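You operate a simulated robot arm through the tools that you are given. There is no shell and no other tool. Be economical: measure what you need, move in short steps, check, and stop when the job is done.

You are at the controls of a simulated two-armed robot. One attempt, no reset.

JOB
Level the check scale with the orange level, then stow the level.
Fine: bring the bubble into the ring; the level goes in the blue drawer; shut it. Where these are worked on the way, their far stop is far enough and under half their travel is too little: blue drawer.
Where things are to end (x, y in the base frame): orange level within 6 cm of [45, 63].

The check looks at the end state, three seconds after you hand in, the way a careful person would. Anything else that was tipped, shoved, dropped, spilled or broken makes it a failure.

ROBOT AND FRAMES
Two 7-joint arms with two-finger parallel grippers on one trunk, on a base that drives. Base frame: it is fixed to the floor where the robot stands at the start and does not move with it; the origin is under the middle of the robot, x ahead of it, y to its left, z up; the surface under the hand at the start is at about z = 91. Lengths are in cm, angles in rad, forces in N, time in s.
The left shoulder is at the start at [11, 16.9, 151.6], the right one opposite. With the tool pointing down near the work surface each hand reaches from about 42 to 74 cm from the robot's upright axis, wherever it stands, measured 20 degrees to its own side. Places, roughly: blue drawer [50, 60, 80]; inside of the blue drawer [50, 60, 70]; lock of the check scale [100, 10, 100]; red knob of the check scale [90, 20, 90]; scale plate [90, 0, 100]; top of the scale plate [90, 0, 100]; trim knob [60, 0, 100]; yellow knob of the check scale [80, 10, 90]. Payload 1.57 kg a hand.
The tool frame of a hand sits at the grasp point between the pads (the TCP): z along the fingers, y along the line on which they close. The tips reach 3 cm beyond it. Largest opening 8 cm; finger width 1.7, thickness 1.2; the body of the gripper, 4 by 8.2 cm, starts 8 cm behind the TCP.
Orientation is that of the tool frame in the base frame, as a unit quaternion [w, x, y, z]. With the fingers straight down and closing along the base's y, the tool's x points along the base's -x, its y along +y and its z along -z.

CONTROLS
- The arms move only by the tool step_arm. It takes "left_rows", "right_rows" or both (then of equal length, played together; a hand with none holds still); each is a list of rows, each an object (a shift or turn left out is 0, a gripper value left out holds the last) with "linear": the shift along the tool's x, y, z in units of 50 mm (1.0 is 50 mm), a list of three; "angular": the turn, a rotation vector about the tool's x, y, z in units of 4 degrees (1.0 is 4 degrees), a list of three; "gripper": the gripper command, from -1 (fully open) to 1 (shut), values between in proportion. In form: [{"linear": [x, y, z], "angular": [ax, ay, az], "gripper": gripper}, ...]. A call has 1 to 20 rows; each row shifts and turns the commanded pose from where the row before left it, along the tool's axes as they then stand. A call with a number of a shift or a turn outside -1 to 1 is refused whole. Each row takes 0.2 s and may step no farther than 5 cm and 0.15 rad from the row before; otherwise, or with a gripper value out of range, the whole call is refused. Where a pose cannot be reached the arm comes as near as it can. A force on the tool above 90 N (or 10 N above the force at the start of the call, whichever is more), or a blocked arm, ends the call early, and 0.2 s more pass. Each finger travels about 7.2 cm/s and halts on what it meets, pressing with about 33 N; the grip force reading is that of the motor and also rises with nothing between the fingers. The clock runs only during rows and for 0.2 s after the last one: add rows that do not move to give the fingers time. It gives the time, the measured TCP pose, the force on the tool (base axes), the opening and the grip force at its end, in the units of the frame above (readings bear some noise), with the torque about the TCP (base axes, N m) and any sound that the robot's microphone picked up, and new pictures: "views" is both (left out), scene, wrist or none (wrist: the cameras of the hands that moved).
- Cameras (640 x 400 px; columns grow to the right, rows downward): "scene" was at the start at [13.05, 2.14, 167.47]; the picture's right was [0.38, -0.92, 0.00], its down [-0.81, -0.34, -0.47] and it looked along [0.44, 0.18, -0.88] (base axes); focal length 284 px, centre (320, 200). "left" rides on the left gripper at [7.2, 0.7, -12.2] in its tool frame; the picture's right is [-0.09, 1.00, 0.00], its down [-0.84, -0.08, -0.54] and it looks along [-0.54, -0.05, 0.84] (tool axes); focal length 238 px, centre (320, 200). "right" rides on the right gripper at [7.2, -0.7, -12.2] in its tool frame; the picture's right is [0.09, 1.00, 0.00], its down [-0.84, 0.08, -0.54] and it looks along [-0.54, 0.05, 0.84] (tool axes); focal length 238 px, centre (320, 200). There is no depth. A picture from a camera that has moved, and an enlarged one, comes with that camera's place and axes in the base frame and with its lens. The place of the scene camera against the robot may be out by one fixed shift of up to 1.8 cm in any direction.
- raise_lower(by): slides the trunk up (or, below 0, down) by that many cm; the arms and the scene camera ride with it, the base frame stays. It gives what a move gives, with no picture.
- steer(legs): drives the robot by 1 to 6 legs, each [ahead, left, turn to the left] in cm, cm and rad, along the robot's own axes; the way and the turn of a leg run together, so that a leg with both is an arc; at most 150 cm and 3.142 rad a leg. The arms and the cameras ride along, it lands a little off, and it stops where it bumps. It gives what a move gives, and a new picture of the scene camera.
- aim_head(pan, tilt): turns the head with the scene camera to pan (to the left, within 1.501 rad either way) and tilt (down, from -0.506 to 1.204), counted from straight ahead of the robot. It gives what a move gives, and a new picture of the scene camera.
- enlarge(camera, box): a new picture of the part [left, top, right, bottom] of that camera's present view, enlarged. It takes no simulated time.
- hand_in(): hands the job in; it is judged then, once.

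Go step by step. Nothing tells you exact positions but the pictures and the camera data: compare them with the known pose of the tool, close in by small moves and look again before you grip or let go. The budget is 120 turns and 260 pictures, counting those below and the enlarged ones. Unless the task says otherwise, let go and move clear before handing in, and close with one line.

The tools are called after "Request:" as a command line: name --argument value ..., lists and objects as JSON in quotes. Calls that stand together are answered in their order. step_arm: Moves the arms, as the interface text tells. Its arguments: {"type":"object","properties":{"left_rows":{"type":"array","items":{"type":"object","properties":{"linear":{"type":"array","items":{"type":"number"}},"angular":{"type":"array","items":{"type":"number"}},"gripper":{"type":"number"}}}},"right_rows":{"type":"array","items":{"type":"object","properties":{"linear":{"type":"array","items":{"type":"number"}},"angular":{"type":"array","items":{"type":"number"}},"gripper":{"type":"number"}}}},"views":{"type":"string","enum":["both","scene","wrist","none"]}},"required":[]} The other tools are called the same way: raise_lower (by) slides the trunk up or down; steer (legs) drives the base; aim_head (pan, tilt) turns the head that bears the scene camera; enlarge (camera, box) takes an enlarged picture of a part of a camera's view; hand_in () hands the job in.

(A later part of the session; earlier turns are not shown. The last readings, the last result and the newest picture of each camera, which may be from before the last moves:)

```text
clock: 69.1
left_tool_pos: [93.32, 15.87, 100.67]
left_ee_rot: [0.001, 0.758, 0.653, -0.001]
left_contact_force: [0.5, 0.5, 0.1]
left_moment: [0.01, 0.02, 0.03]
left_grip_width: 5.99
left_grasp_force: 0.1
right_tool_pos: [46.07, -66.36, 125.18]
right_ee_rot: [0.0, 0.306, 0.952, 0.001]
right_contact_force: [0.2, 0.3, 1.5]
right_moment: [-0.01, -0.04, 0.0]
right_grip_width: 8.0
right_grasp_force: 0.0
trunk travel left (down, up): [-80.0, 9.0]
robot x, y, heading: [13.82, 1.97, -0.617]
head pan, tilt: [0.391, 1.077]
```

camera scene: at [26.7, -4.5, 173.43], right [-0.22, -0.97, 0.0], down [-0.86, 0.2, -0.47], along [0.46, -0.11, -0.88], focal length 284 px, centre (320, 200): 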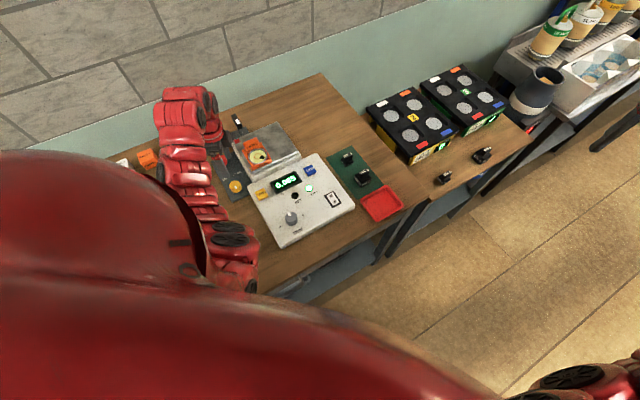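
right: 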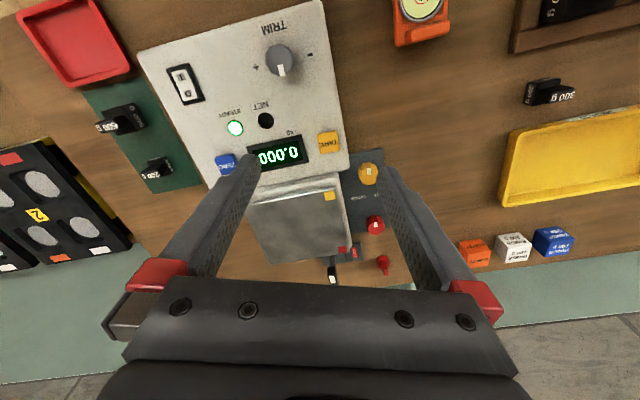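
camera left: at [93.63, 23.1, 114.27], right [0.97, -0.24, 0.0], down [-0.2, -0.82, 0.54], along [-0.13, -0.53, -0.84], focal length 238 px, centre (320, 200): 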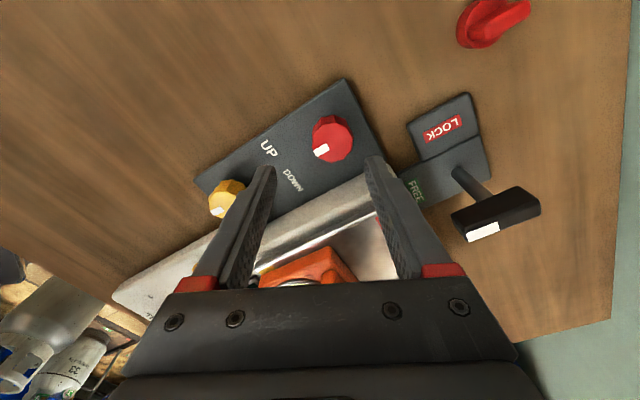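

Request:
step_arm --left_rows '[{"linear": [0, 0, 0.2]}, {"linear": [0, 0, 0.2]}, {}]' --views "none"

Request:
enlarge --camera "left" --box '[200, 80, 440, 230]'

```text
clock: 69.9
left_tool_pos: [93.24, 15.77, 98.61]
left_ee_rot: [-0.001, 0.758, 0.652, 0.0]
left_contact_force: [-0.4, -0.5, -0.3]
left_moment: [0.01, 0.01, 0.02]
left_grip_width: 5.96
left_grasp_force: 0.0
right_tool_pos: [46.01, -66.52, 125.13]
right_ee_rot: [0.0, 0.307, 0.952, 0.001]
right_contact_force: [0.6, 0.3, 0.1]
right_moment: [0.03, 0.03, 0.01]
right_grip_width: 8.0
right_grasp_force: 0.0
trunk travel left (down, up): [-80.0, 9.0]
robot x, y, heading: [14.06, 1.8, -0.617]
head pan, tilt: [0.391, 1.077]
```

```text
2.67 times, centred on (320, 155) of left
camera zoom: at [94.84, 22.87, 110.75], right [0.97, -0.24, 0.0], down [-0.2, -0.82, 0.54], along [-0.13, -0.53, -0.84], focal length 636 px, centre (320, 320)
```

zoom: 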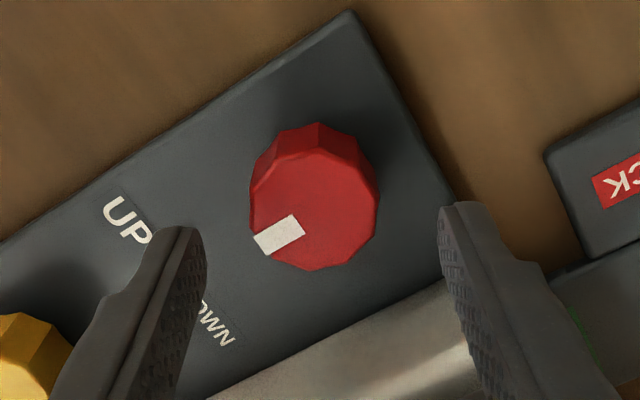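

Request:
step_arm --left_rows '[{"linear": [0.09, -0.05, 0]}, {"linear": [0, 0, 0.3]}, {"linear": [0, 0, 0.24]}, {"gripper": 1}, {}, {}, {}]' --views "none"

Request:
enlarge --camera "left" --box '[200, 80, 440, 230]'

Request:
enlarge --camera "scene" --box '[220, 120, 300, 180]'

```text
clock: 71.5
left_tool_pos: [93.01, 16.39, 95.91]
left_ee_rot: [0.001, 0.757, 0.653, 0.001]
left_contact_force: [16.9, -1.9, 5.0]
left_moment: [-0.2, -0.31, 0.03]
left_grip_width: 3.73
left_grasp_force: 43.8
right_tool_pos: [46.31, -66.47, 125.02]
right_ee_rot: [-0.001, 0.306, 0.952, 0.001]
right_contact_force: [0.5, 0.2, -0.6]
right_moment: [-0.01, -0.01, -0.03]
right_grip_width: 8.01
right_grasp_force: 0.0
trunk travel left (down, up): [-80.0, 9.0]
robot x, y, heading: [14.38, 1.99, -0.617]
head pan, tilt: [0.391, 1.077]
```

```text
2.67 times, centred on (320, 155) of left
camera zoom: at [94.7, 23.3, 108.19], right [0.97, -0.24, 0.0], down [-0.2, -0.82, 0.54], along [-0.13, -0.53, -0.84], focal length 636 px, centre (320, 320)
```

zoom: 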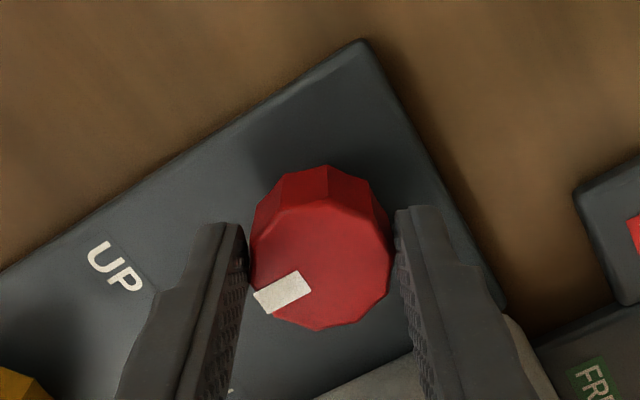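

```text
6.67 times, centred on (260, 150) of scene
camera zoom: at [26.47, -4.74, 164.46], right [-0.23, -0.97, 0.0], down [-0.86, 0.2, -0.47], along [0.46, -0.11, -0.88], focal length 1891 px, centre (720, 533)
```

zoom: 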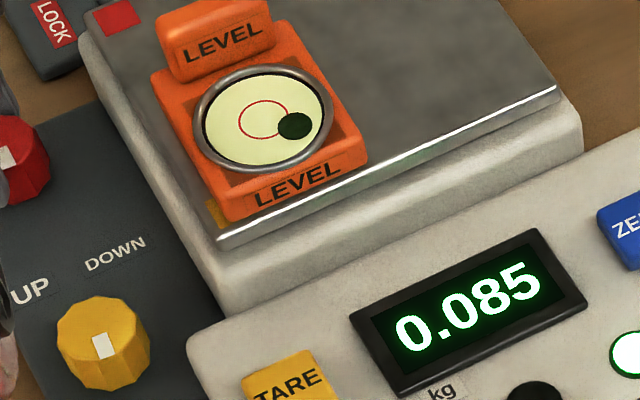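

The red knob is gripped. I'll turn it clockwise about 40° and check the bubble.

Request:
step_arm --left_rows '[{"angular": [0, 0, 1]}, {"angular": [0, 0, 1]}, {"angular": [0, 0, 1]}, {"angular": [0, 0, 1]}, {"angular": [0, 0, 1]}, {"angular": [0, 0, 1]}, {"angular": [0, 0, 1]}, {"angular": [0, 0, 1]}, {"angular": [0, 0, 1]}, {"angular": [0, 0, 1]}, {}, {}]' --views "none"

Request:
enlarge --camera "scene" --box '[230, 115, 278, 145]'

```text
clock: 74.1
left_tool_pos: [92.94, 15.89, 95.93]
left_ee_rot: [0.001, 0.936, 0.353, 0.001]
left_contact_force: [43.6, -18.2, 28.9]
left_moment: [-0.27, -1.55, -0.03]
left_grip_width: 3.65
left_grasp_force: 42.7
left hand out of reach, approached as far as the arm can: row 1
right_tool_pos: [46.24, -66.74, 124.84]
right_ee_rot: [-0.001, 0.305, 0.952, 0.001]
right_contact_force: [0.4, 0.7, 0.3]
right_moment: [-0.01, 0.04, -0.01]
right_grip_width: 8.01
right_grasp_force: 0.1
trunk travel left (down, up): [-80.0, 9.0]
robot x, y, heading: [14.46, 1.77, -0.618]
head pan, tilt: [0.391, 1.077]
```

```text
13.33 times, centred on (254, 130) of scene
camera zoom: at [26.51, -5.11, 164.44], right [-0.23, -0.97, 0.0], down [-0.86, 0.2, -0.47], along [0.46, -0.1, -0.88], focal length 3782 px, centre (1200, 1133)
```

zoom: 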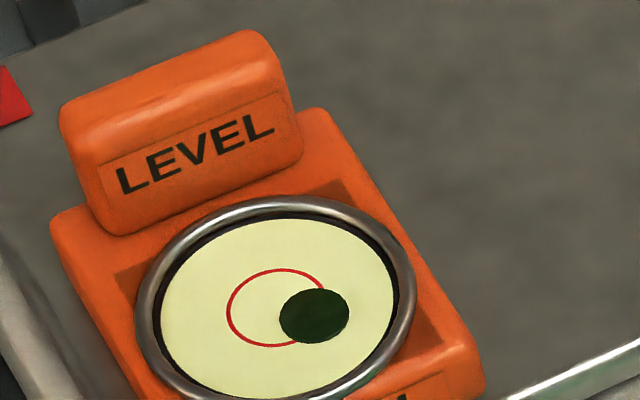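

Request:
enlarge --camera "left" --box '[200, 80, 440, 230]'

```text
2.67 times, centred on (320, 155) of left
camera zoom: at [98.71, 20.21, 108.11], right [0.59, -0.81, 0.0], down [-0.68, -0.5, 0.54], along [-0.44, -0.32, -0.84], focal length 636 px, centre (320, 320)
```

zoom: 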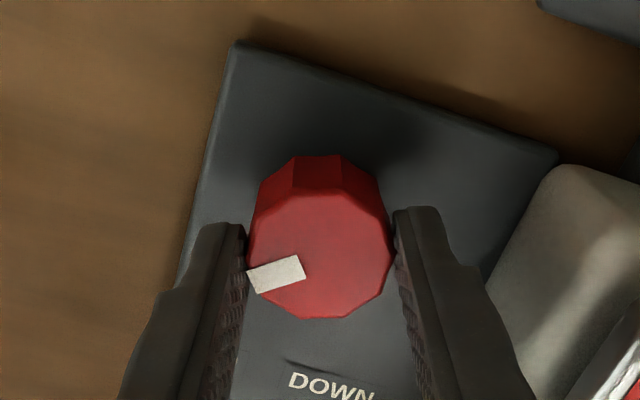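

The knob slipped a little in the grip but the bubble moved the right way. I'll regrip and turn it another 45° or so.

Request:
step_arm --left_rows '[{"gripper": -0.5}, {}, {}, {"linear": [0, 0, -0.3]}, {"linear": [0, 0, -0.2]}, {"angular": [0, 0, -1]}, {"angular": [0, 0, -1]}, {"angular": [0, 0, -1]}, {"angular": [0, 0, -1]}, {"angular": [0, 0, -1]}, {"angular": [0, 0, -1]}, {"angular": [0, 0, -1]}, {"angular": [0, 0, -1]}, {"angular": [0, 0, -1]}, {"angular": [0, 0, -1]}, {"angular": [0, 0, -1]}, {"angular": [0, 0, -1]}, {"angular": [0, 0, -1]}, {"angular": [0, 0, -1]}, {}]' --views "none"

Request:
enlarge --camera "left" --box '[200, 80, 440, 230]'

Request:
enlarge --camera "scene" --box '[230, 115, 278, 145]'

```text
clock: 78.3
left_tool_pos: [92.64, 16.3, 98.49]
left_ee_rot: [0.001, 0.659, 0.752, 0.0]
left_contact_force: [0.3, 0.2, 1.3]
left_moment: [0.0, -0.02, 0.01]
left_grip_width: 5.99
left_grasp_force: 0.1
right_tool_pos: [46.06, -66.5, 125.17]
right_ee_rot: [0.001, 0.305, 0.952, 0.001]
right_contact_force: [-0.4, 0.8, -0.2]
right_moment: [-0.01, -0.03, 0.0]
right_grip_width: 7.99
right_grasp_force: 0.1
trunk travel left (down, up): [-80.0, 9.0]
robot x, y, heading: [14.27, 1.62, -0.62]
head pan, tilt: [0.391, 1.077]
```

```text
2.67 times, centred on (320, 155) of left
camera zoom: at [92.29, 23.5, 110.63], right [1.0, 0.04, 0.0], down [0.03, -0.84, 0.54], along [0.02, -0.54, -0.84], focal length 636 px, centre (320, 320)
```

zoom: 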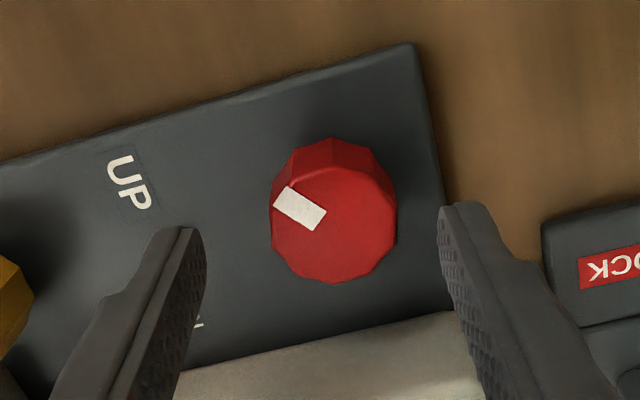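

```text
13.33 times, centred on (254, 130) of scene
camera zoom: at [26.22, -4.68, 164.47], right [-0.22, -0.97, 0.0], down [-0.86, 0.2, -0.47], along [0.46, -0.11, -0.88], focal length 3782 px, centre (1200, 1133)
```

zoom: 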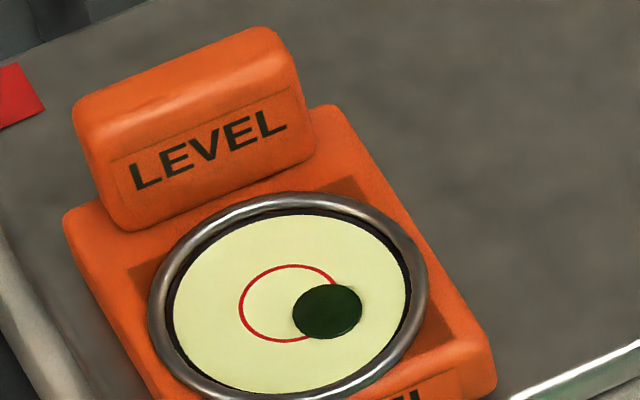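

Request:
step_arm --left_rows '[{"linear": [0, 0.05, 0.25]}, {"linear": [0, 0, 0.27]}, {"gripper": 1}, {}, {}, {}, {"angular": [0, 0, 1]}, {"angular": [0, 0, 1]}, {"angular": [0, 0, 1]}, {"angular": [0, 0, 1]}, {"angular": [0, 0, 1]}, {"angular": [0, 0, 1]}, {"angular": [0, 0, 1]}, {"angular": [0, 0, 1]}, {"angular": [0, 0, 1]}, {"angular": [0, 0, 1]}, {"angular": [0, 0, 1]}, {}, {}]' --views "none"

Request:
enlarge --camera "scene" --box '[230, 115, 278, 145]'

```text
clock: 82.3
left_tool_pos: [93.11, 15.97, 95.69]
left_ee_rot: [0.001, 0.893, 0.449, 0.001]
left_contact_force: [68.9, -14.4, 19.3]
left_moment: [-0.52, -1.67, -0.08]
left_grip_width: 3.67
left_grasp_force: 43.4
left hand out of reach, approached as far as the arm can: row 9
right_tool_pos: [46.69, -66.65, 124.81]
right_ee_rot: [-0.003, 0.306, 0.952, 0.0]
right_contact_force: [-1.2, -0.3, 1.2]
right_moment: [0.01, -0.03, -0.02]
right_grip_width: 7.99
right_grasp_force: 0.0
trunk travel left (down, up): [-80.0, 9.0]
robot x, y, heading: [14.05, 2.25, -0.621]
head pan, tilt: [0.391, 1.077]
```

```text
13.33 times, centred on (254, 130) of scene
camera zoom: at [27.15, -5.03, 164.38], right [-0.23, -0.97, 0.0], down [-0.86, 0.2, -0.47], along [0.46, -0.11, -0.88], focal length 3782 px, centre (1200, 1133)
```

zoom: 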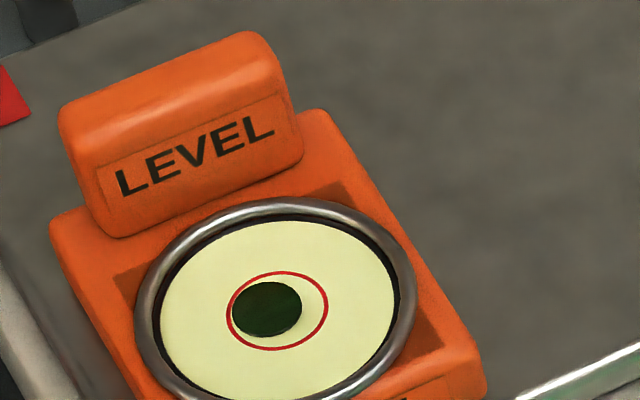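

The bubble is now inside the ring, slightly left of centre. I'll turn back a few degrees, release and look again without the hand's load.

Request:
step_arm --left_rows '[{"angular": [0, 0, -1]}, {"angular": [0, 0, -0.5]}, {}, {"gripper": -0.5}, {}, {}, {"linear": [0, 0, -0.4]}, {"linear": [0, 0, -0.4]}, {}, {}]' --views "none"

Request:
enlarge --camera "scene" --box '[230, 115, 278, 145]'

```text
clock: 84.5
left_tool_pos: [92.27, 16.22, 99.91]
left_ee_rot: [0.0, 0.868, 0.496, -0.001]
left_contact_force: [0.3, 0.4, 0.1]
left_moment: [0.0, -0.01, -0.01]
left_grip_width: 6.02
left_grasp_force: 0.1
right_tool_pos: [46.09, -66.41, 125.06]
right_ee_rot: [0.001, 0.305, 0.952, 0.001]
right_contact_force: [-0.1, -0.7, 0.7]
right_moment: [-0.01, 0.02, 0.01]
right_grip_width: 7.99
right_grasp_force: 0.0
trunk travel left (down, up): [-80.0, 9.0]
robot x, y, heading: [14.42, 1.23, -0.622]
head pan, tilt: [0.391, 1.077]
```

```text
13.33 times, centred on (254, 130) of scene
camera zoom: at [26.24, -4.71, 164.46], right [-0.22, -0.97, 0.0], down [-0.86, 0.2, -0.47], along [0.46, -0.11, -0.88], focal length 3782 px, centre (1200, 1133)
```

zoom: 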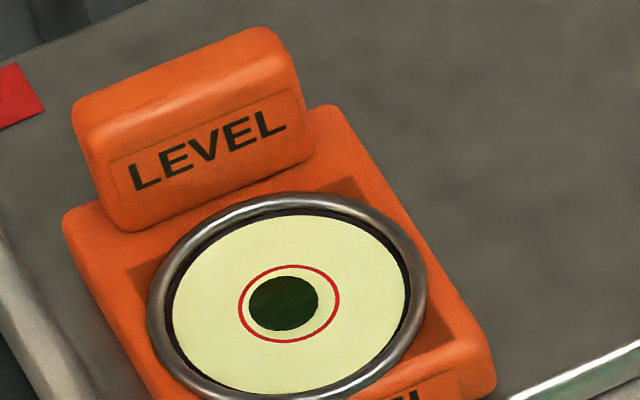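

The bubble is centred in the ring with the hand off. Next I'll clear the hand, square the robot up, and back off toward the blue drawer on the left.

Request:
raise_lower --by 9

Request:
steer --legs '[[-12, 0, 0], [0, 0, 0.62], [-15, 25, 0]]'

Request:
aim_head --pan 0.3 --tilt 0.9

```text
clock: 85.7
left_tool_pos: [92.35, 16.26, 108.88]
left_ee_rot: [0.001, 0.868, 0.497, -0.001]
left_contact_force: [0.5, 0.6, 0.4]
left_moment: [-0.03, 0.04, -0.05]
left_grip_width: 5.99
left_grasp_force: 0.0
right_tool_pos: [45.95, -66.46, 134.19]
right_ee_rot: [0.001, 0.306, 0.952, 0.001]
right_contact_force: [0.4, 0.4, 0.5]
right_moment: [-0.02, 0.0, 0.01]
right_grip_width: 7.99
right_grasp_force: 0.0
trunk travel left (down, up): [-89.0, 0.0]
robot x, y, heading: [14.47, 1.92, -0.619]
head pan, tilt: [0.391, 1.077]
```

```text
clock: 90.2
left_tool_pos: [44.0, 90.54, 108.93]
left_ee_rot: [0.0, 0.672, 0.74, 0.0]
left_contact_force: [0.9, 0.5, 0.1]
left_moment: [0.02, -0.03, -0.01]
left_grip_width: 6.0
left_grasp_force: 0.0
right_tool_pos: [55.34, -3.53, 134.11]
right_ee_rot: [-0.001, -0.003, 1.0, 0.0]
right_contact_force: [-1.0, -0.3, -0.8]
right_moment: [0.03, 0.03, -0.01]
right_grip_width: 8.0
right_grasp_force: 0.0
trunk travel left (down, up): [-89.0, 0.0]
robot x, y, heading: [-10.5, 32.97, 0.016]
head pan, tilt: [0.391, 1.077]
camera scene: at [2.56, 35.17, 173.46], right [0.39, -0.92, 0.0], down [-0.81, -0.34, -0.47], along [0.44, 0.19, -0.88], focal length 284 px, centre (320, 200)
```

scene: 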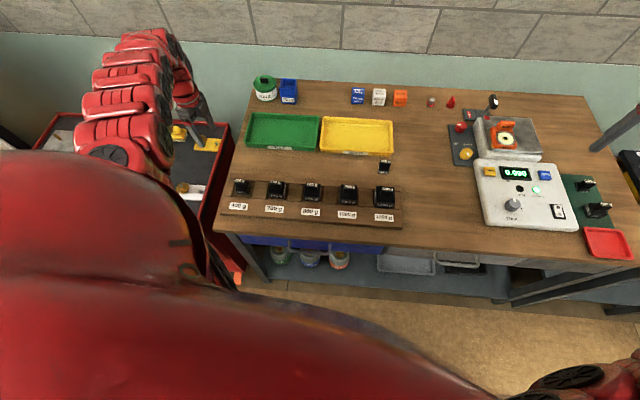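

```text
clock: 91.0
left_tool_pos: [43.91, 90.62, 108.91]
left_ee_rot: [0.001, 0.672, 0.74, -0.001]
left_contact_force: [0.0, 0.3, -0.3]
left_moment: [0.02, 0.01, 0.0]
left_grip_width: 5.99
left_grasp_force: 0.0
right_tool_pos: [55.15, -3.35, 134.13]
right_ee_rot: [-0.001, -0.004, 1.0, 0.0]
right_contact_force: [0.0, 0.2, -0.7]
right_moment: [-0.01, -0.01, -0.03]
right_grip_width: 8.0
right_grasp_force: 0.1
trunk travel left (down, up): [-89.0, 0.0]
robot x, y, heading: [-10.4, 32.79, 0.012]
head pan, tilt: [0.3, 0.901]
camera scene: at [3.63, 35.2, 174.7], right [0.31, -0.95, 0.0], down [-0.75, -0.24, -0.62], along [0.59, 0.19, -0.78], focal length 284 px, centre (320, 200)
```

scene: 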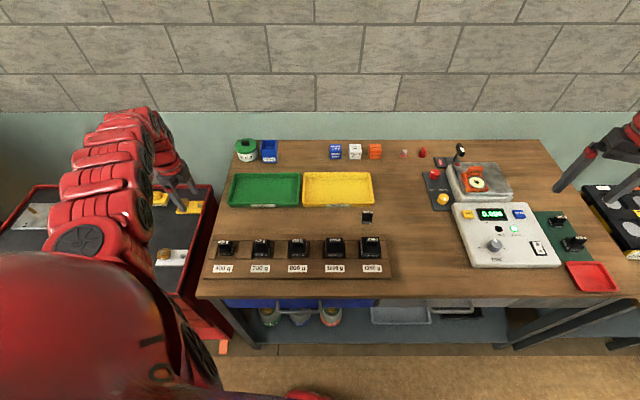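

Request:
enlarge --camera "scene" --box '[200, 270, 400, 350]'

```text
3.20 times, centred on (300, 310) of scene
camera zoom: at [3.63, 35.2, 174.7], right [0.31, -0.95, 0.0], down [-0.75, -0.24, -0.62], along [0.59, 0.19, -0.78], focal length 908 px, centre (384, -152)
```

zoom: 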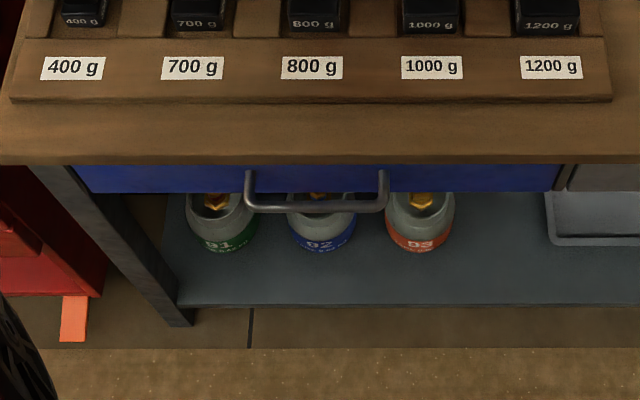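

The whole bench is turned about 17°, and the blue drawer has a U-shaped bar handle near (33, 51, 80). I'll bring the left hand in front, start tilting it, and reposition the robot square to the drawer.

Request:
step_arm --left_rows '[{"linear": [-0.95, 0.1, 0]}, {"linear": [-0.95, 0.1, 0]}, {"linear": [-0.95, 0.1, 0]}, {"linear": [-0.95, 0.1, 0]}, {"linear": [-0.95, 0.1, 0]}, {"linear": [-0.95, 0.1, 0]}, {"linear": [-0.95, 0.1, 0]}, {"linear": [-0.95, 0, 0]}, {}]' --views "none"

Request:
steer --legs '[[-9, -16, 0], [0, 0, 0.285]]'

```text
clock: 93.0
left_tool_pos: [52.29, 53.54, 108.85]
left_ee_rot: [0.001, 0.671, 0.741, -0.001]
left_contact_force: [-0.3, -0.1, 0.8]
left_moment: [-0.02, -0.02, -0.02]
left_grip_width: 5.99
left_grasp_force: 0.0
left hand out of reach, approached as far as the arm can: row 5, 6
right_tool_pos: [55.29, -3.29, 134.18]
right_ee_rot: [0.001, -0.003, 1.0, 0.001]
right_contact_force: [0.3, 0.7, 0.4]
right_moment: [0.0, -0.01, -0.04]
right_grip_width: 8.0
right_grasp_force: 0.1
trunk travel left (down, up): [-89.0, 0.0]
robot x, y, heading: [-10.79, 33.09, 0.006]
head pan, tilt: [0.3, 0.901]
```

```text
clock: 95.4
left_tool_pos: [34.84, 54.52, 108.92]
left_ee_rot: [0.0, 0.559, 0.829, 0.0]
left_contact_force: [-0.6, -0.6, 0.3]
left_moment: [0.02, 0.03, -0.02]
left_grip_width: 6.01
left_grasp_force: 0.1
right_tool_pos: [54.04, 0.74, 134.14]
right_ee_rot: [0.0, -0.148, 0.989, 0.001]
right_contact_force: [0.3, 0.7, -0.1]
right_moment: [0.0, -0.02, 0.03]
right_grip_width: 8.01
right_grasp_force: 0.0
trunk travel left (down, up): [-89.0, 0.0]
robot x, y, heading: [-19.42, 17.05, 0.301]
head pan, tilt: [0.3, 0.901]
camera scene: at [-6.47, 23.27, 174.71], right [0.57, -0.82, 0.0], down [-0.65, -0.44, -0.62], along [0.51, 0.35, -0.78], focal length 284 px, centre (320, 200)
```

scene: 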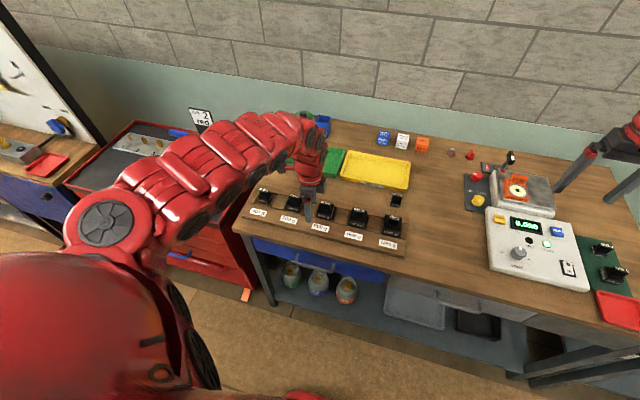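

Request:
steer --legs '[[-19, 0, 0]]'

Request:
raise_lower --by -25

Request:
aim_head --pan 0.2 --tilt 0.8

```text
clock: 97.0
left_tool_pos: [17.44, 49.08, 108.74]
left_ee_rot: [0.0, 0.559, 0.829, -0.001]
left_contact_force: [-0.7, 0.3, -0.6]
left_moment: [0.0, 0.02, -0.03]
left_grip_width: 5.99
left_grasp_force: 0.0
right_tool_pos: [36.72, -4.62, 133.93]
right_ee_rot: [-0.002, -0.147, 0.989, 0.002]
right_contact_force: [-0.3, 0.1, 0.3]
right_moment: [-0.01, -0.01, 0.0]
right_grip_width: 8.0
right_grasp_force: 0.1
trunk travel left (down, up): [-89.0, 0.0]
robot x, y, heading: [-37.05, 11.37, 0.299]
head pan, tilt: [0.3, 0.901]
camera scene: at [-23.7, 18.06, 174.66], right [0.56, -0.83, 0.0], down [-0.65, -0.44, -0.62], along [0.51, 0.35, -0.79], focal length 284 px, centre (320, 200)
```

scene: 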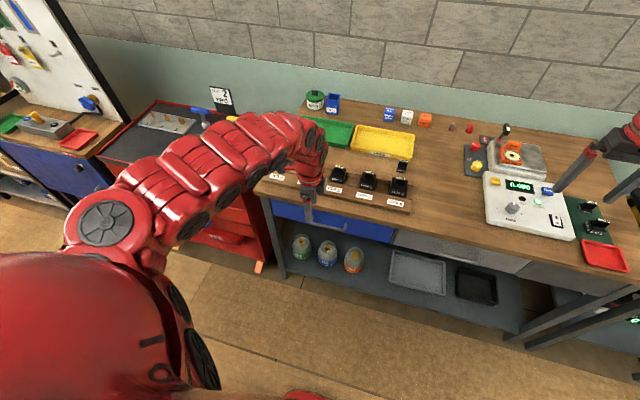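

```text
clock: 99.5
left_tool_pos: [17.3, 48.9, 83.9]
left_ee_rot: [0.001, 0.56, 0.829, 0.0]
left_contact_force: [0.5, 0.1, -0.7]
left_moment: [0.02, 0.03, -0.01]
left_grip_width: 6.01
left_grasp_force: 0.0
right_tool_pos: [36.27, -4.72, 108.99]
right_ee_rot: [0.0, -0.146, 0.989, 0.001]
right_contact_force: [0.2, -0.1, 0.0]
right_moment: [-0.05, 0.02, 0.04]
right_grip_width: 8.01
right_grasp_force: 0.1
trunk travel left (down, up): [-64.0, 25.0]
robot x, y, heading: [-37.33, 11.85, 0.296]
head pan, tilt: [0.3, 0.901]
```

```text
clock: 100.2
left_tool_pos: [17.38, 49.13, 83.84]
left_ee_rot: [0.001, 0.559, 0.829, 0.0]
left_contact_force: [-0.5, -0.3, -0.1]
left_moment: [0.03, 0.01, 0.0]
left_grip_width: 6.01
left_grasp_force: 0.1
right_tool_pos: [36.44, -4.7, 109.07]
right_ee_rot: [0.001, -0.146, 0.989, 0.001]
right_contact_force: [-0.5, -0.3, 0.0]
right_moment: [0.0, -0.03, 0.01]
right_grip_width: 8.0
right_grasp_force: 0.1
trunk travel left (down, up): [-64.0, 25.0]
robot x, y, heading: [-37.2, 11.47, 0.299]
head pan, tilt: [0.201, 0.799]
camera scene: at [-23.26, 17.54, 150.49], right [0.48, -0.88, 0.0], down [-0.63, -0.34, -0.7], along [0.61, 0.33, -0.72], focal length 284 px, centre (320, 200)
```

scene: 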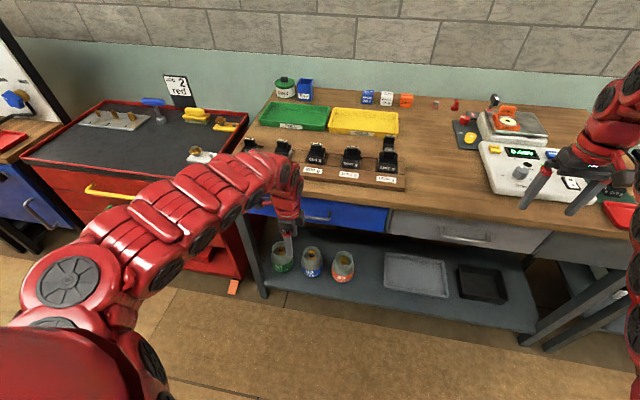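

Request:
step_arm --left_rows '[{"angular": [0, 0, 1]}, {"angular": [-1, 0, 0]}, {"angular": [-1, 0, 0]}, {"angular": [-1, 0, 0]}, {"angular": [-1, 0, 0]}, {"angular": [-1, 0, 0]}, {"angular": [-1, 0, 0]}, {"angular": [-1, 0, 0]}, {"angular": [-1, 0, 0]}, {"angular": [-1, 0, 0]}, {"angular": [-1, 0, 0]}, {"angular": [-1, 0, 0]}, {}]'

Request:
enlarge --camera "scene" --box '[230, 170, 400, 290]'

```text
clock: 102.8
left_tool_pos: [26.2, 52.1, 80.01]
left_ee_rot: [0.184, 0.554, 0.768, 0.263]
left_contact_force: [-46.0, -14.5, -17.4]
left_moment: [-0.32, 0.85, 0.11]
left_grip_width: 1.67
left_grasp_force: 0.1
left hand out of reach, approached as far as the arm can: row 2, 3, 4, 5, 6, 7, 8, 9, 10, 11, 12
right_tool_pos: [35.97, -4.7, 109.2]
right_ee_rot: [0.002, -0.148, 0.989, 0.001]
right_contact_force: [0.7, 0.0, 0.3]
right_moment: [-0.01, 0.0, -0.02]
right_grip_width: 7.99
right_grasp_force: 0.1
trunk travel left (down, up): [-64.0, 25.0]
robot x, y, heading: [-37.7, 11.26, 0.303]
head pan, tilt: [0.201, 0.799]
stopped in row 12 (left hand): the force on the tool passed its limit at 100 N (the readings are from after the stop); the commanded pose is now the measured one
camera scene: at [-23.82, 17.42, 150.52], right [0.48, -0.88, 0.0], down [-0.63, -0.34, -0.7], along [0.61, 0.34, -0.72], focal length 284 px, centre (320, 200)
camera left: at [17.19, 56.57, 90.0], right [0.78, 0.16, 0.61], down [-0.1, -0.92, 0.37], along [0.62, -0.35, -0.7], focal length 238 px, centre (320, 200)
```

scene: 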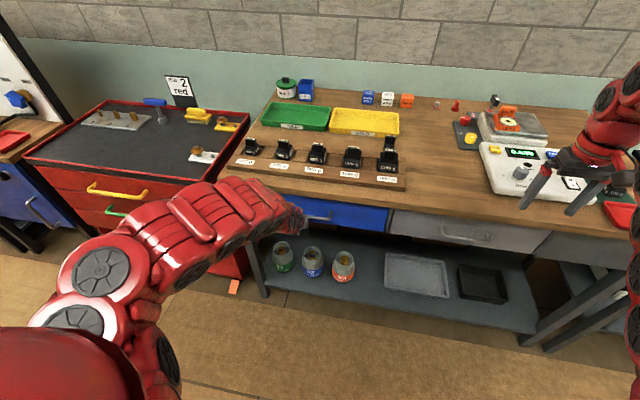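
left: 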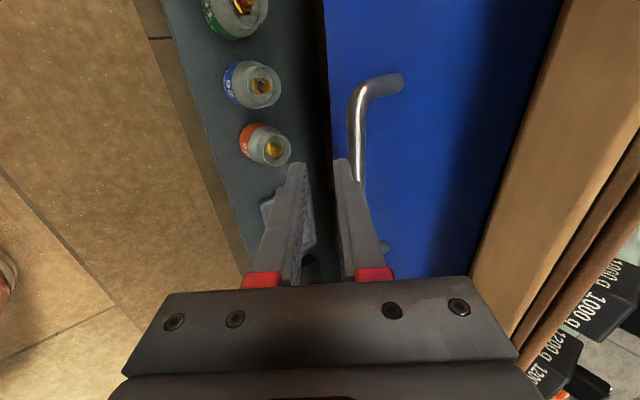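

```text
3.33 times, centred on (315, 230) of scene
camera zoom: at [-23.82, 17.42, 150.52], right [0.48, -0.88, 0.0], down [-0.63, -0.34, -0.7], along [0.61, 0.34, -0.72], focal length 945 px, centre (337, 100)
```

zoom: 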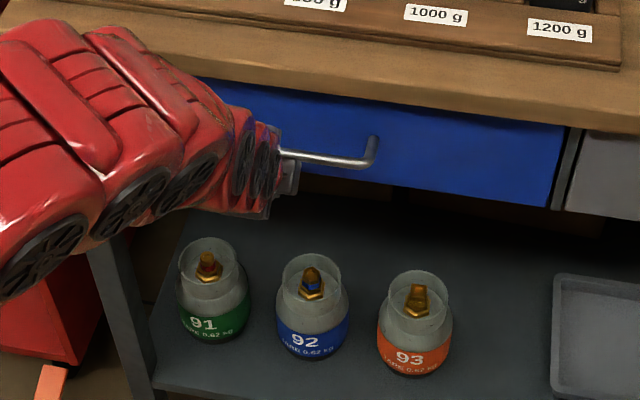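

The tilting hand drifted forward and its upper finger touched the handle bar. I'll back the base off a little and look.

Request:
steer --legs '[[-6, 0, 0]]'

Request:
step_arm --left_rows '[{"gripper": -0.4}, {}, {}]' --views "wrist"

Request:
enlarge --camera "scene" --box '[230, 150, 400, 270]'

```text
clock: 103.7
left_tool_pos: [21.49, 50.65, 80.56]
left_ee_rot: [0.19, 0.554, 0.764, 0.271]
left_contact_force: [1.1, 0.5, 0.3]
left_moment: [-0.01, -0.03, -0.02]
left_grip_width: 5.99
left_grasp_force: 0.0
right_tool_pos: [30.6, -6.42, 109.11]
right_ee_rot: [0.0, -0.147, 0.989, 0.0]
right_contact_force: [1.0, 0.0, 0.3]
right_moment: [-0.01, -0.03, 0.03]
right_grip_width: 8.03
right_grasp_force: 0.2
trunk travel left (down, up): [-64.0, 25.0]
robot x, y, heading: [-42.6, 9.81, 0.298]
head pan, tilt: [0.201, 0.799]
camera scene: at [-29.02, 15.77, 150.5], right [0.48, -0.88, 0.0], down [-0.63, -0.34, -0.7], along [0.61, 0.33, -0.72], focal length 284 px, centre (320, 200)
```

scene: 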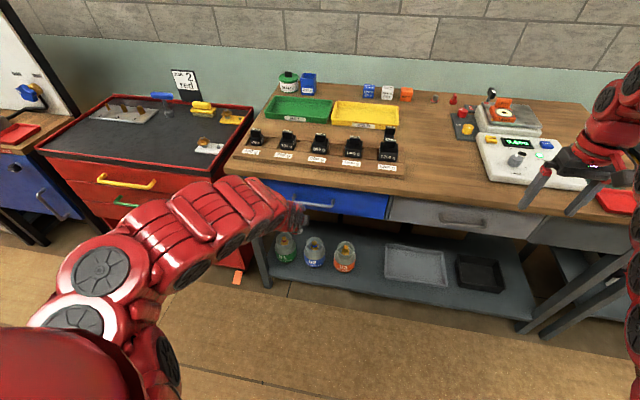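

```text
clock: 104.5
left_tool_pos: [21.59, 50.47, 80.34]
left_ee_rot: [0.191, 0.554, 0.764, 0.271]
left_contact_force: [1.1, -0.2, -0.7]
left_moment: [0.03, -0.02, 0.0]
left_grip_width: 5.58
left_grasp_force: 0.0
right_tool_pos: [30.63, -6.41, 109.08]
right_ee_rot: [0.001, -0.148, 0.989, 0.001]
right_contact_force: [-0.1, -0.1, 1.1]
right_moment: [-0.01, 0.02, 0.02]
right_grip_width: 8.0
right_grasp_force: 0.1
trunk travel left (down, up): [-64.0, 25.0]
robot x, y, heading: [-42.79, 9.62, 0.296]
head pan, tilt: [0.201, 0.799]
camera left: at [12.44, 54.99, 90.35], right [0.77, 0.15, 0.62], down [-0.11, -0.92, 0.37], along [0.63, -0.35, -0.69], focal length 238 px, centre (320, 200)
```

left: 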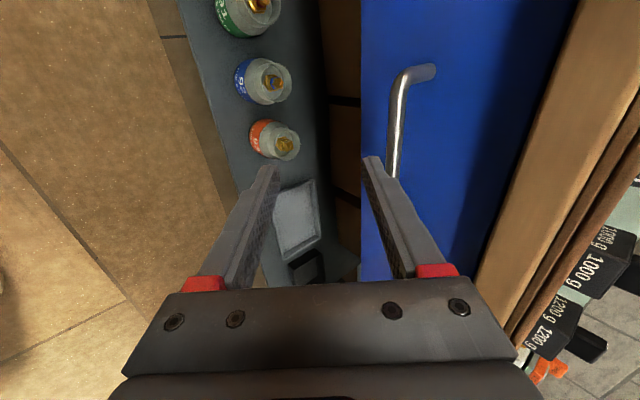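

```text
3.33 times, centred on (315, 210) of scene
camera zoom: at [-28.96, 15.83, 150.49], right [0.48, -0.88, 0.0], down [-0.63, -0.34, -0.7], along [0.61, 0.33, -0.72], focal length 945 px, centre (337, 167)
```

zoom: 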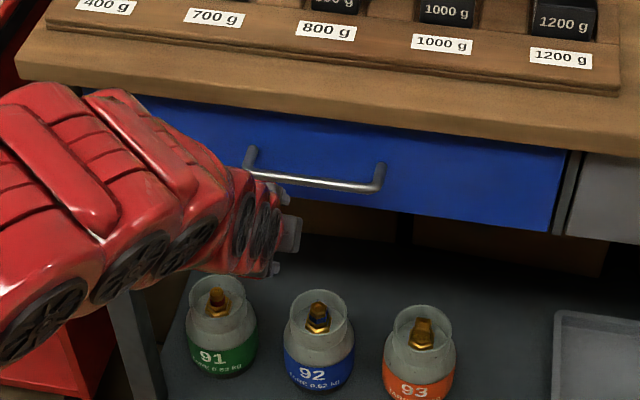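

The bar sits at about u = 42.8 (distance along the bench normal), z = 80.4. I'll retract and raise the hand so it can be approached along the fingers, then drive closer.

Request:
step_arm --left_rows '[{"linear": [-0.13, -0.32, -0.67], "gripper": 0}, {"linear": [-0.13, -0.32, -0.67]}, {"linear": [-0.13, -0.32, -0.67]}, {}]' --views "none"

```text
clock: 105.5
left_tool_pos: [21.56, 50.54, 80.27]
left_ee_rot: [0.191, 0.554, 0.764, 0.271]
left_contact_force: [0.1, -0.8, -0.5]
left_moment: [0.01, -0.02, 0.0]
left_grip_width: 3.99
left_grasp_force: 0.1
left hand out of reach, approached as far as the arm can: row 1, 2, 3
right_tool_pos: [30.61, -6.39, 109.01]
right_ee_rot: [0.0, -0.148, 0.989, 0.001]
right_contact_force: [0.7, -0.4, 0.6]
right_moment: [0.01, 0.0, -0.01]
right_grip_width: 8.01
right_grasp_force: 0.0
trunk travel left (down, up): [-64.0, 25.0]
robot x, y, heading: [-42.7, 9.96, 0.3]
head pan, tilt: [0.201, 0.799]
```

Request:
step_arm --left_rows '[{"angular": [1, 0, 0]}, {"angular": [1, 0, 0]}, {"angular": [1, 0, 0]}, {"angular": [1, 0, 0]}, {"linear": [0, -0.5, -0.5]}, {"linear": [0, -0.5, -0.5]}, {"linear": [0, -0.5, -0.5]}, {}]' --views "none"

```text
clock: 107.3
left_tool_pos: [18.7, 49.53, 81.18]
left_ee_rot: [0.112, 0.574, 0.794, 0.163]
left_contact_force: [-0.4, -0.5, -0.2]
left_moment: [0.03, -0.02, 0.03]
left_grip_width: 3.98
left_grasp_force: 0.0
left hand out of reach, approached as far as the arm can: row 5, 6, 7
right_tool_pos: [30.47, -6.49, 109.09]
right_ee_rot: [-0.001, -0.147, 0.989, 0.001]
right_contact_force: [0.3, -1.1, 0.5]
right_moment: [0.04, -0.05, -0.01]
right_grip_width: 8.0
right_grasp_force: 0.2
trunk travel left (down, up): [-64.0, 25.0]
robot x, y, heading: [-42.79, 9.67, 0.301]
head pan, tilt: [0.201, 0.799]
```

Request:
raise_lower --by -20

Request:
step_arm --left_rows '[{"linear": [0, 0.3, -0.7]}, {"linear": [0, 0.3, -0.7]}, {"linear": [0, 0.3, -0.7]}, {"linear": [0, 0.3, -0.7]}, {"linear": [0, 0.3, -0.7]}, {"linear": [0, 0.2, -0.5]}, {"linear": [0, 0, -0.4]}, {"linear": [0, 0, -0.4]}, {}]' --views "scene"

```text
clock: 109.5
left_tool_pos: [18.7, 49.6, 61.25]
left_ee_rot: [0.112, 0.575, 0.794, 0.163]
left_contact_force: [-0.2, -0.2, -0.3]
left_moment: [-0.03, 0.0, -0.01]
left_grip_width: 4.0
left_grasp_force: 0.1
right_tool_pos: [30.56, -6.53, 89.09]
right_ee_rot: [0.0, -0.147, 0.989, 0.001]
right_contact_force: [-1.1, 0.6, 1.1]
right_moment: [0.0, 0.01, 0.03]
right_grip_width: 8.0
right_grasp_force: 0.0
trunk travel left (down, up): [-44.0, 45.0]
robot x, y, heading: [-42.6, 9.43, 0.301]
head pan, tilt: [0.201, 0.799]
```

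```text
clock: 111.5
left_tool_pos: [20.98, 50.32, 85.52]
left_ee_rot: [0.112, 0.574, 0.794, 0.162]
left_contact_force: [0.2, -0.3, -0.7]
left_moment: [-0.02, -0.02, -0.04]
left_grip_width: 4.01
left_grasp_force: 0.0
left hand out of reach, approached as far as the arm can: row 1, 2, 3, 4
right_tool_pos: [30.66, -6.43, 89.17]
right_ee_rot: [0.0, -0.147, 0.989, 0.001]
right_contact_force: [0.4, 0.2, -0.3]
right_moment: [0.02, 0.03, 0.01]
right_grip_width: 8.01
right_grasp_force: 0.0
trunk travel left (down, up): [-44.0, 45.0]
robot x, y, heading: [-42.72, 9.91, 0.3]
head pan, tilt: [0.201, 0.799]
camera scene: at [-29.02, 15.82, 130.49], right [0.48, -0.88, 0.0], down [-0.63, -0.34, -0.7], along [0.61, 0.33, -0.72], focal length 284 px, centre (320, 200)
```

scene: 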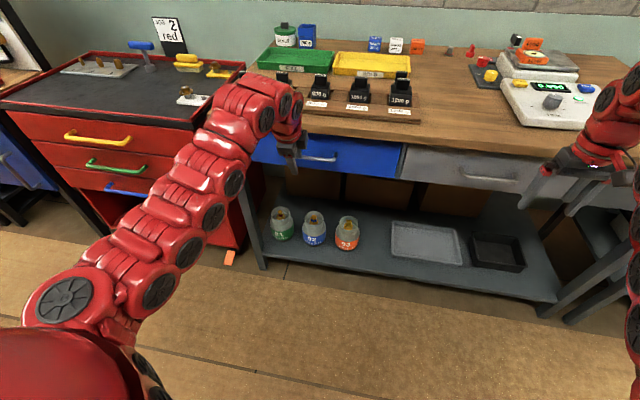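

Request:
step_arm --left_rows '[{"angular": [-1, 0, 0]}, {"angular": [-1, 0, 0]}, {"angular": [-1, 0, 0]}, {"angular": [-1, 0, 0]}, {"angular": [-1, 0, 0]}, {"linear": [-0.2, -0.3, -0.3]}, {"linear": [-0.2, -0.3, -0.3]}, {}]' --views "wrist"

```text
clock: 113.3
left_tool_pos: [19.28, 46.23, 87.22]
left_ee_rot: [0.21, 0.546, 0.755, 0.298]
left_contact_force: [0.3, -0.6, -0.5]
left_moment: [0.01, 0.02, 0.03]
left_grip_width: 4.0
left_grasp_force: 0.0
left hand out of reach, approached as far as the arm can: row 1, 2
right_tool_pos: [30.49, -6.5, 89.1]
right_ee_rot: [0.0, -0.146, 0.989, 0.001]
right_contact_force: [-0.5, 0.1, -0.6]
right_moment: [0.0, 0.01, -0.02]
right_grip_width: 7.99
right_grasp_force: 0.1
trunk travel left (down, up): [-44.0, 45.0]
robot x, y, heading: [-43.06, 9.99, 0.304]
head pan, tilt: [0.201, 0.799]
camera left: at [9.55, 50.58, 96.69], right [0.73, 0.14, 0.67], down [-0.14, -0.93, 0.34], along [0.67, -0.34, -0.66], focal length 238 px, centre (320, 200)
```

left: 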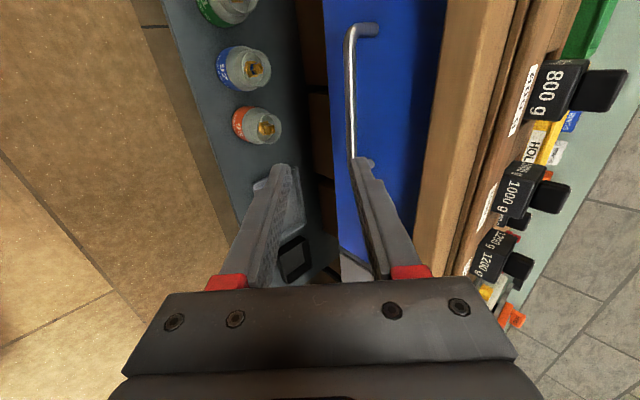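

The hand moves freely now at about 43° tilt, and the bar again measures as u ≈ 42.2, z ≈ 80.6. I'll drive ahead to the start of the approach.

Request:
steer --legs '[[5.5, 0, 0]]'

Request:
enlarge --camera "left" --box '[200, 20, 520, 280]'

```text
clock: 114.2
left_tool_pos: [24.66, 47.88, 87.18]
left_ee_rot: [0.209, 0.546, 0.755, 0.296]
left_contact_force: [0.1, -0.2, -0.1]
left_moment: [-0.03, 0.0, -0.04]
left_grip_width: 3.99
left_grasp_force: 0.0
right_tool_pos: [35.91, -4.79, 88.92]
right_ee_rot: [-0.001, -0.147, 0.989, 0.001]
right_contact_force: [0.6, 0.8, -1.1]
right_moment: [-0.04, 0.01, -0.03]
right_grip_width: 8.01
right_grasp_force: 0.0
trunk travel left (down, up): [-44.0, 45.0]
robot x, y, heading: [-37.52, 11.52, 0.299]
head pan, tilt: [0.201, 0.799]
camera scene: at [-23.63, 17.45, 130.47], right [0.48, -0.88, 0.0], down [-0.63, -0.34, -0.7], along [0.61, 0.33, -0.72], focal length 284 px, centre (320, 200)
```

scene: 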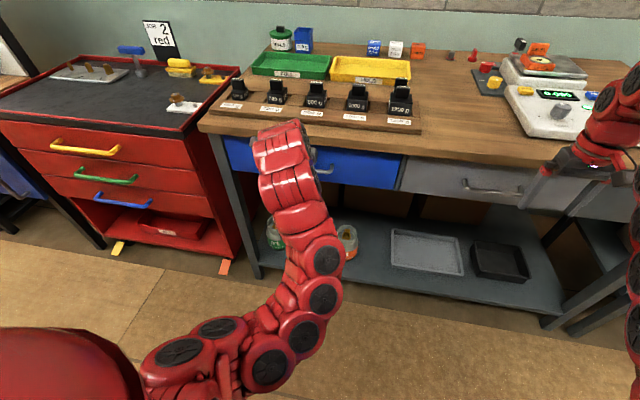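

```text
1.54 times, centred on (360, 150) of left
camera zoom: at [14.93, 52.21, 96.61], right [0.73, 0.14, 0.67], down [-0.14, -0.93, 0.34], along [0.67, -0.34, -0.66], focal length 367 px, centre (258, 277)
```

zoom: 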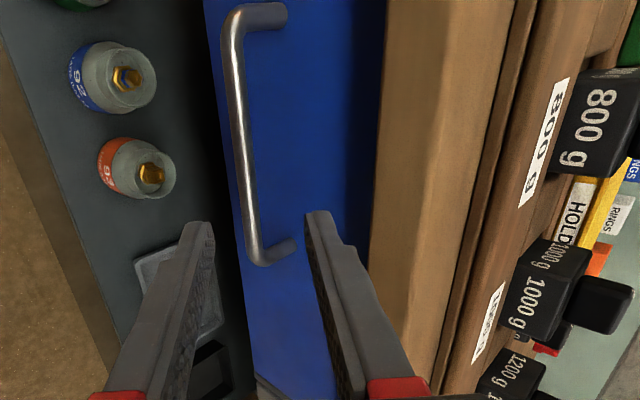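

Request:
step_arm --left_rows '[{"linear": [0.4, -0.12, 0]}, {"linear": [0, 0, 0.4]}, {"linear": [0, 0, 0.3]}, {}]' --views "none"

Request:
enlarge --camera "left" --box '[200, 20, 520, 280]'

```text
clock: 115.2
left_tool_pos: [25.82, 50.42, 84.26]
left_ee_rot: [0.21, 0.546, 0.754, 0.298]
left_contact_force: [0.2, 0.5, 0.3]
left_moment: [0.02, -0.02, 0.01]
left_grip_width: 4.01
left_grasp_force: 0.1
right_tool_pos: [35.87, -4.88, 89.07]
right_ee_rot: [0.0, -0.146, 0.989, 0.001]
right_contact_force: [-0.6, -0.8, -0.8]
right_moment: [-0.01, 0.02, -0.02]
right_grip_width: 8.0
right_grasp_force: 0.1
trunk travel left (down, up): [-44.0, 45.0]
robot x, y, heading: [-37.29, 11.47, 0.298]
head pan, tilt: [0.201, 0.799]
```

```text
1.54 times, centred on (360, 150) of left
camera zoom: at [15.93, 54.66, 93.74], right [0.73, 0.14, 0.67], down [-0.14, -0.93, 0.34], along [0.67, -0.34, -0.66], focal length 367 px, centre (258, 277)
```

zoom: 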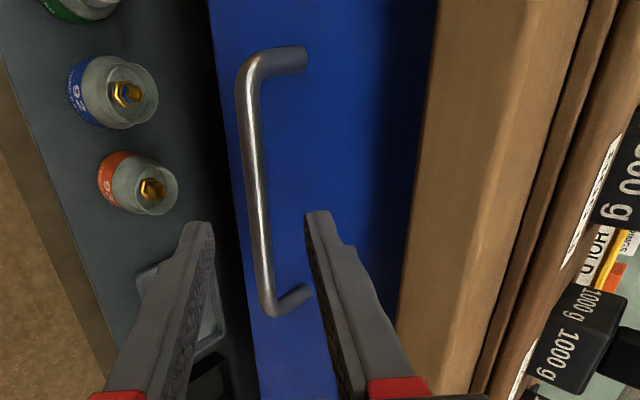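

The bar runs centrally between the fingers, so I'll go on along the tool axis and close.

Request:
step_arm --left_rows '[{"linear": [0, 0, 0.3]}, {"linear": [0, 0, 0.3]}, {"linear": [0, 0, 0.1]}, {"gripper": 1}, {}, {}, {}]' --views "none"

Request:
enlarge --camera "left" --box '[200, 20, 520, 280]'

```text
clock: 116.8
left_tool_pos: [28.0, 51.19, 81.57]
left_ee_rot: [0.21, 0.546, 0.755, 0.297]
left_contact_force: [-5.5, -1.6, -5.9]
left_moment: [0.02, 0.24, 0.4]
left_grip_width: 1.17
left_grasp_force: 28.9
right_tool_pos: [35.91, -4.8, 88.96]
right_ee_rot: [0.0, -0.147, 0.989, 0.001]
right_contact_force: [0.3, 0.3, 0.7]
right_moment: [0.0, 0.0, -0.03]
right_grip_width: 8.0
right_grasp_force: 0.2
trunk travel left (down, up): [-44.0, 45.0]
robot x, y, heading: [-37.63, 11.42, 0.304]
head pan, tilt: [0.201, 0.799]
```

```text
1.54 times, centred on (360, 150) of left
camera zoom: at [18.27, 55.57, 91.07], right [0.73, 0.14, 0.67], down [-0.14, -0.93, 0.34], along [0.67, -0.34, -0.66], focal length 367 px, centre (258, 277)
```

zoom: 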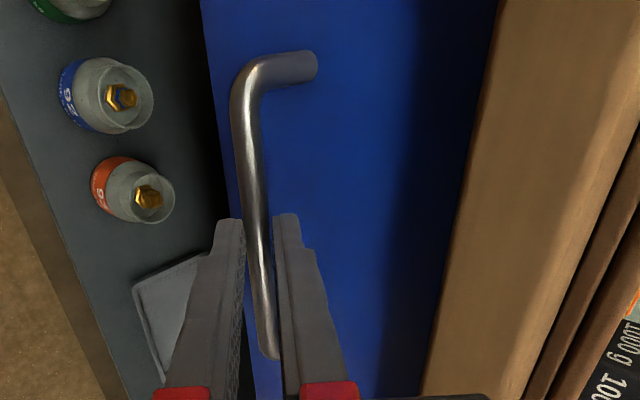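

The bar is gripped (opening 1.17). I'll pull the drawer by driving straight back.

Request:
steer --legs '[[-18, 0, 0]]'

```text
clock: 118.3
left_tool_pos: [11.27, 45.88, 81.65]
left_ee_rot: [0.208, 0.548, 0.754, 0.298]
left_contact_force: [2.9, -5.4, -8.1]
left_moment: [-0.54, -0.03, 0.0]
left_grip_width: 1.17
left_grasp_force: 29.3
right_tool_pos: [19.01, -10.17, 89.11]
right_ee_rot: [-0.001, -0.146, 0.989, 0.001]
right_contact_force: [0.3, 0.9, 0.3]
right_moment: [-0.01, 0.02, 0.02]
right_grip_width: 7.97
right_grasp_force: 0.0
trunk travel left (down, up): [-44.0, 45.0]
robot x, y, heading: [-54.43, 6.15, 0.296]
head pan, tilt: [0.201, 0.799]
camera scene: at [-40.58, 12.17, 130.49], right [0.48, -0.88, 0.0], down [-0.63, -0.34, -0.7], along [0.61, 0.33, -0.72], focal length 284 px, centre (320, 200)
```

scene: 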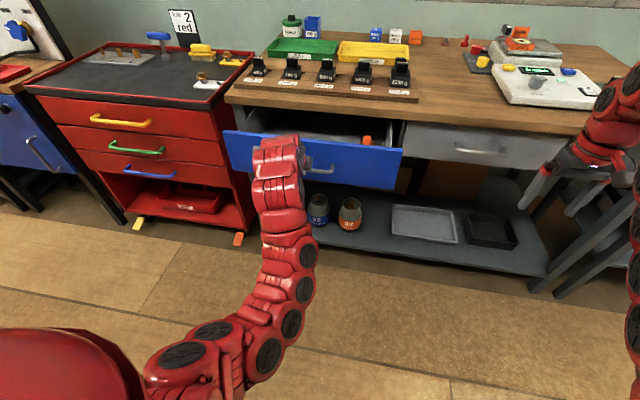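

The drawer is 17.6 cm open; I'll pull about 9 cm more so the drop spot clears the bench edge.

Request:
steer --legs '[[-9, 0, 0]]'

Request:
enlarge --camera "scene" --box '[210, 80, 450, 230]'

```text
clock: 119.4
left_tool_pos: [2.7, 43.06, 81.65]
left_ee_rot: [0.211, 0.549, 0.753, 0.296]
left_contact_force: [3.2, -6.4, -5.6]
left_moment: [-0.51, -0.04, 0.07]
left_grip_width: 1.19
left_grasp_force: 29.9
right_tool_pos: [10.21, -13.01, 89.14]
right_ee_rot: [-0.001, -0.145, 0.989, 0.001]
right_contact_force: [-1.0, 0.7, -0.4]
right_moment: [0.05, -0.03, -0.02]
right_grip_width: 7.99
right_grasp_force: 0.1
trunk travel left (down, up): [-44.0, 45.0]
robot x, y, heading: [-62.68, 3.84, 0.301]
head pan, tilt: [0.201, 0.799]
camera scene: at [-49.3, 9.46, 130.5], right [0.48, -0.88, 0.0], down [-0.63, -0.34, -0.7], along [0.61, 0.33, -0.72], focal length 284 px, centre (320, 200)
```

scene: 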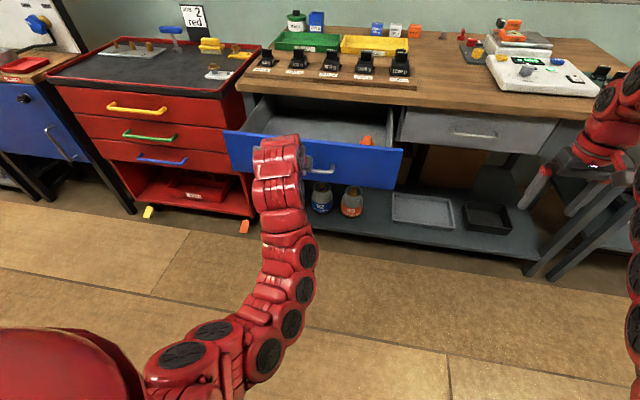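

```text
2.67 times, centred on (330, 155) of scene
camera zoom: at [-49.3, 9.46, 130.5], right [0.48, -0.88, 0.0], down [-0.63, -0.34, -0.7], along [0.61, 0.33, -0.72], focal length 756 px, centre (293, 320)
```

zoom: 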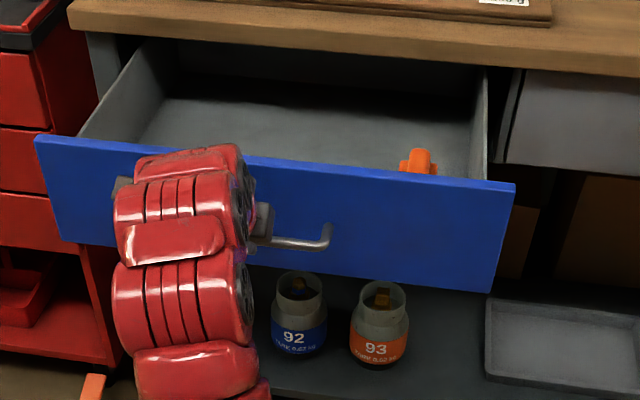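

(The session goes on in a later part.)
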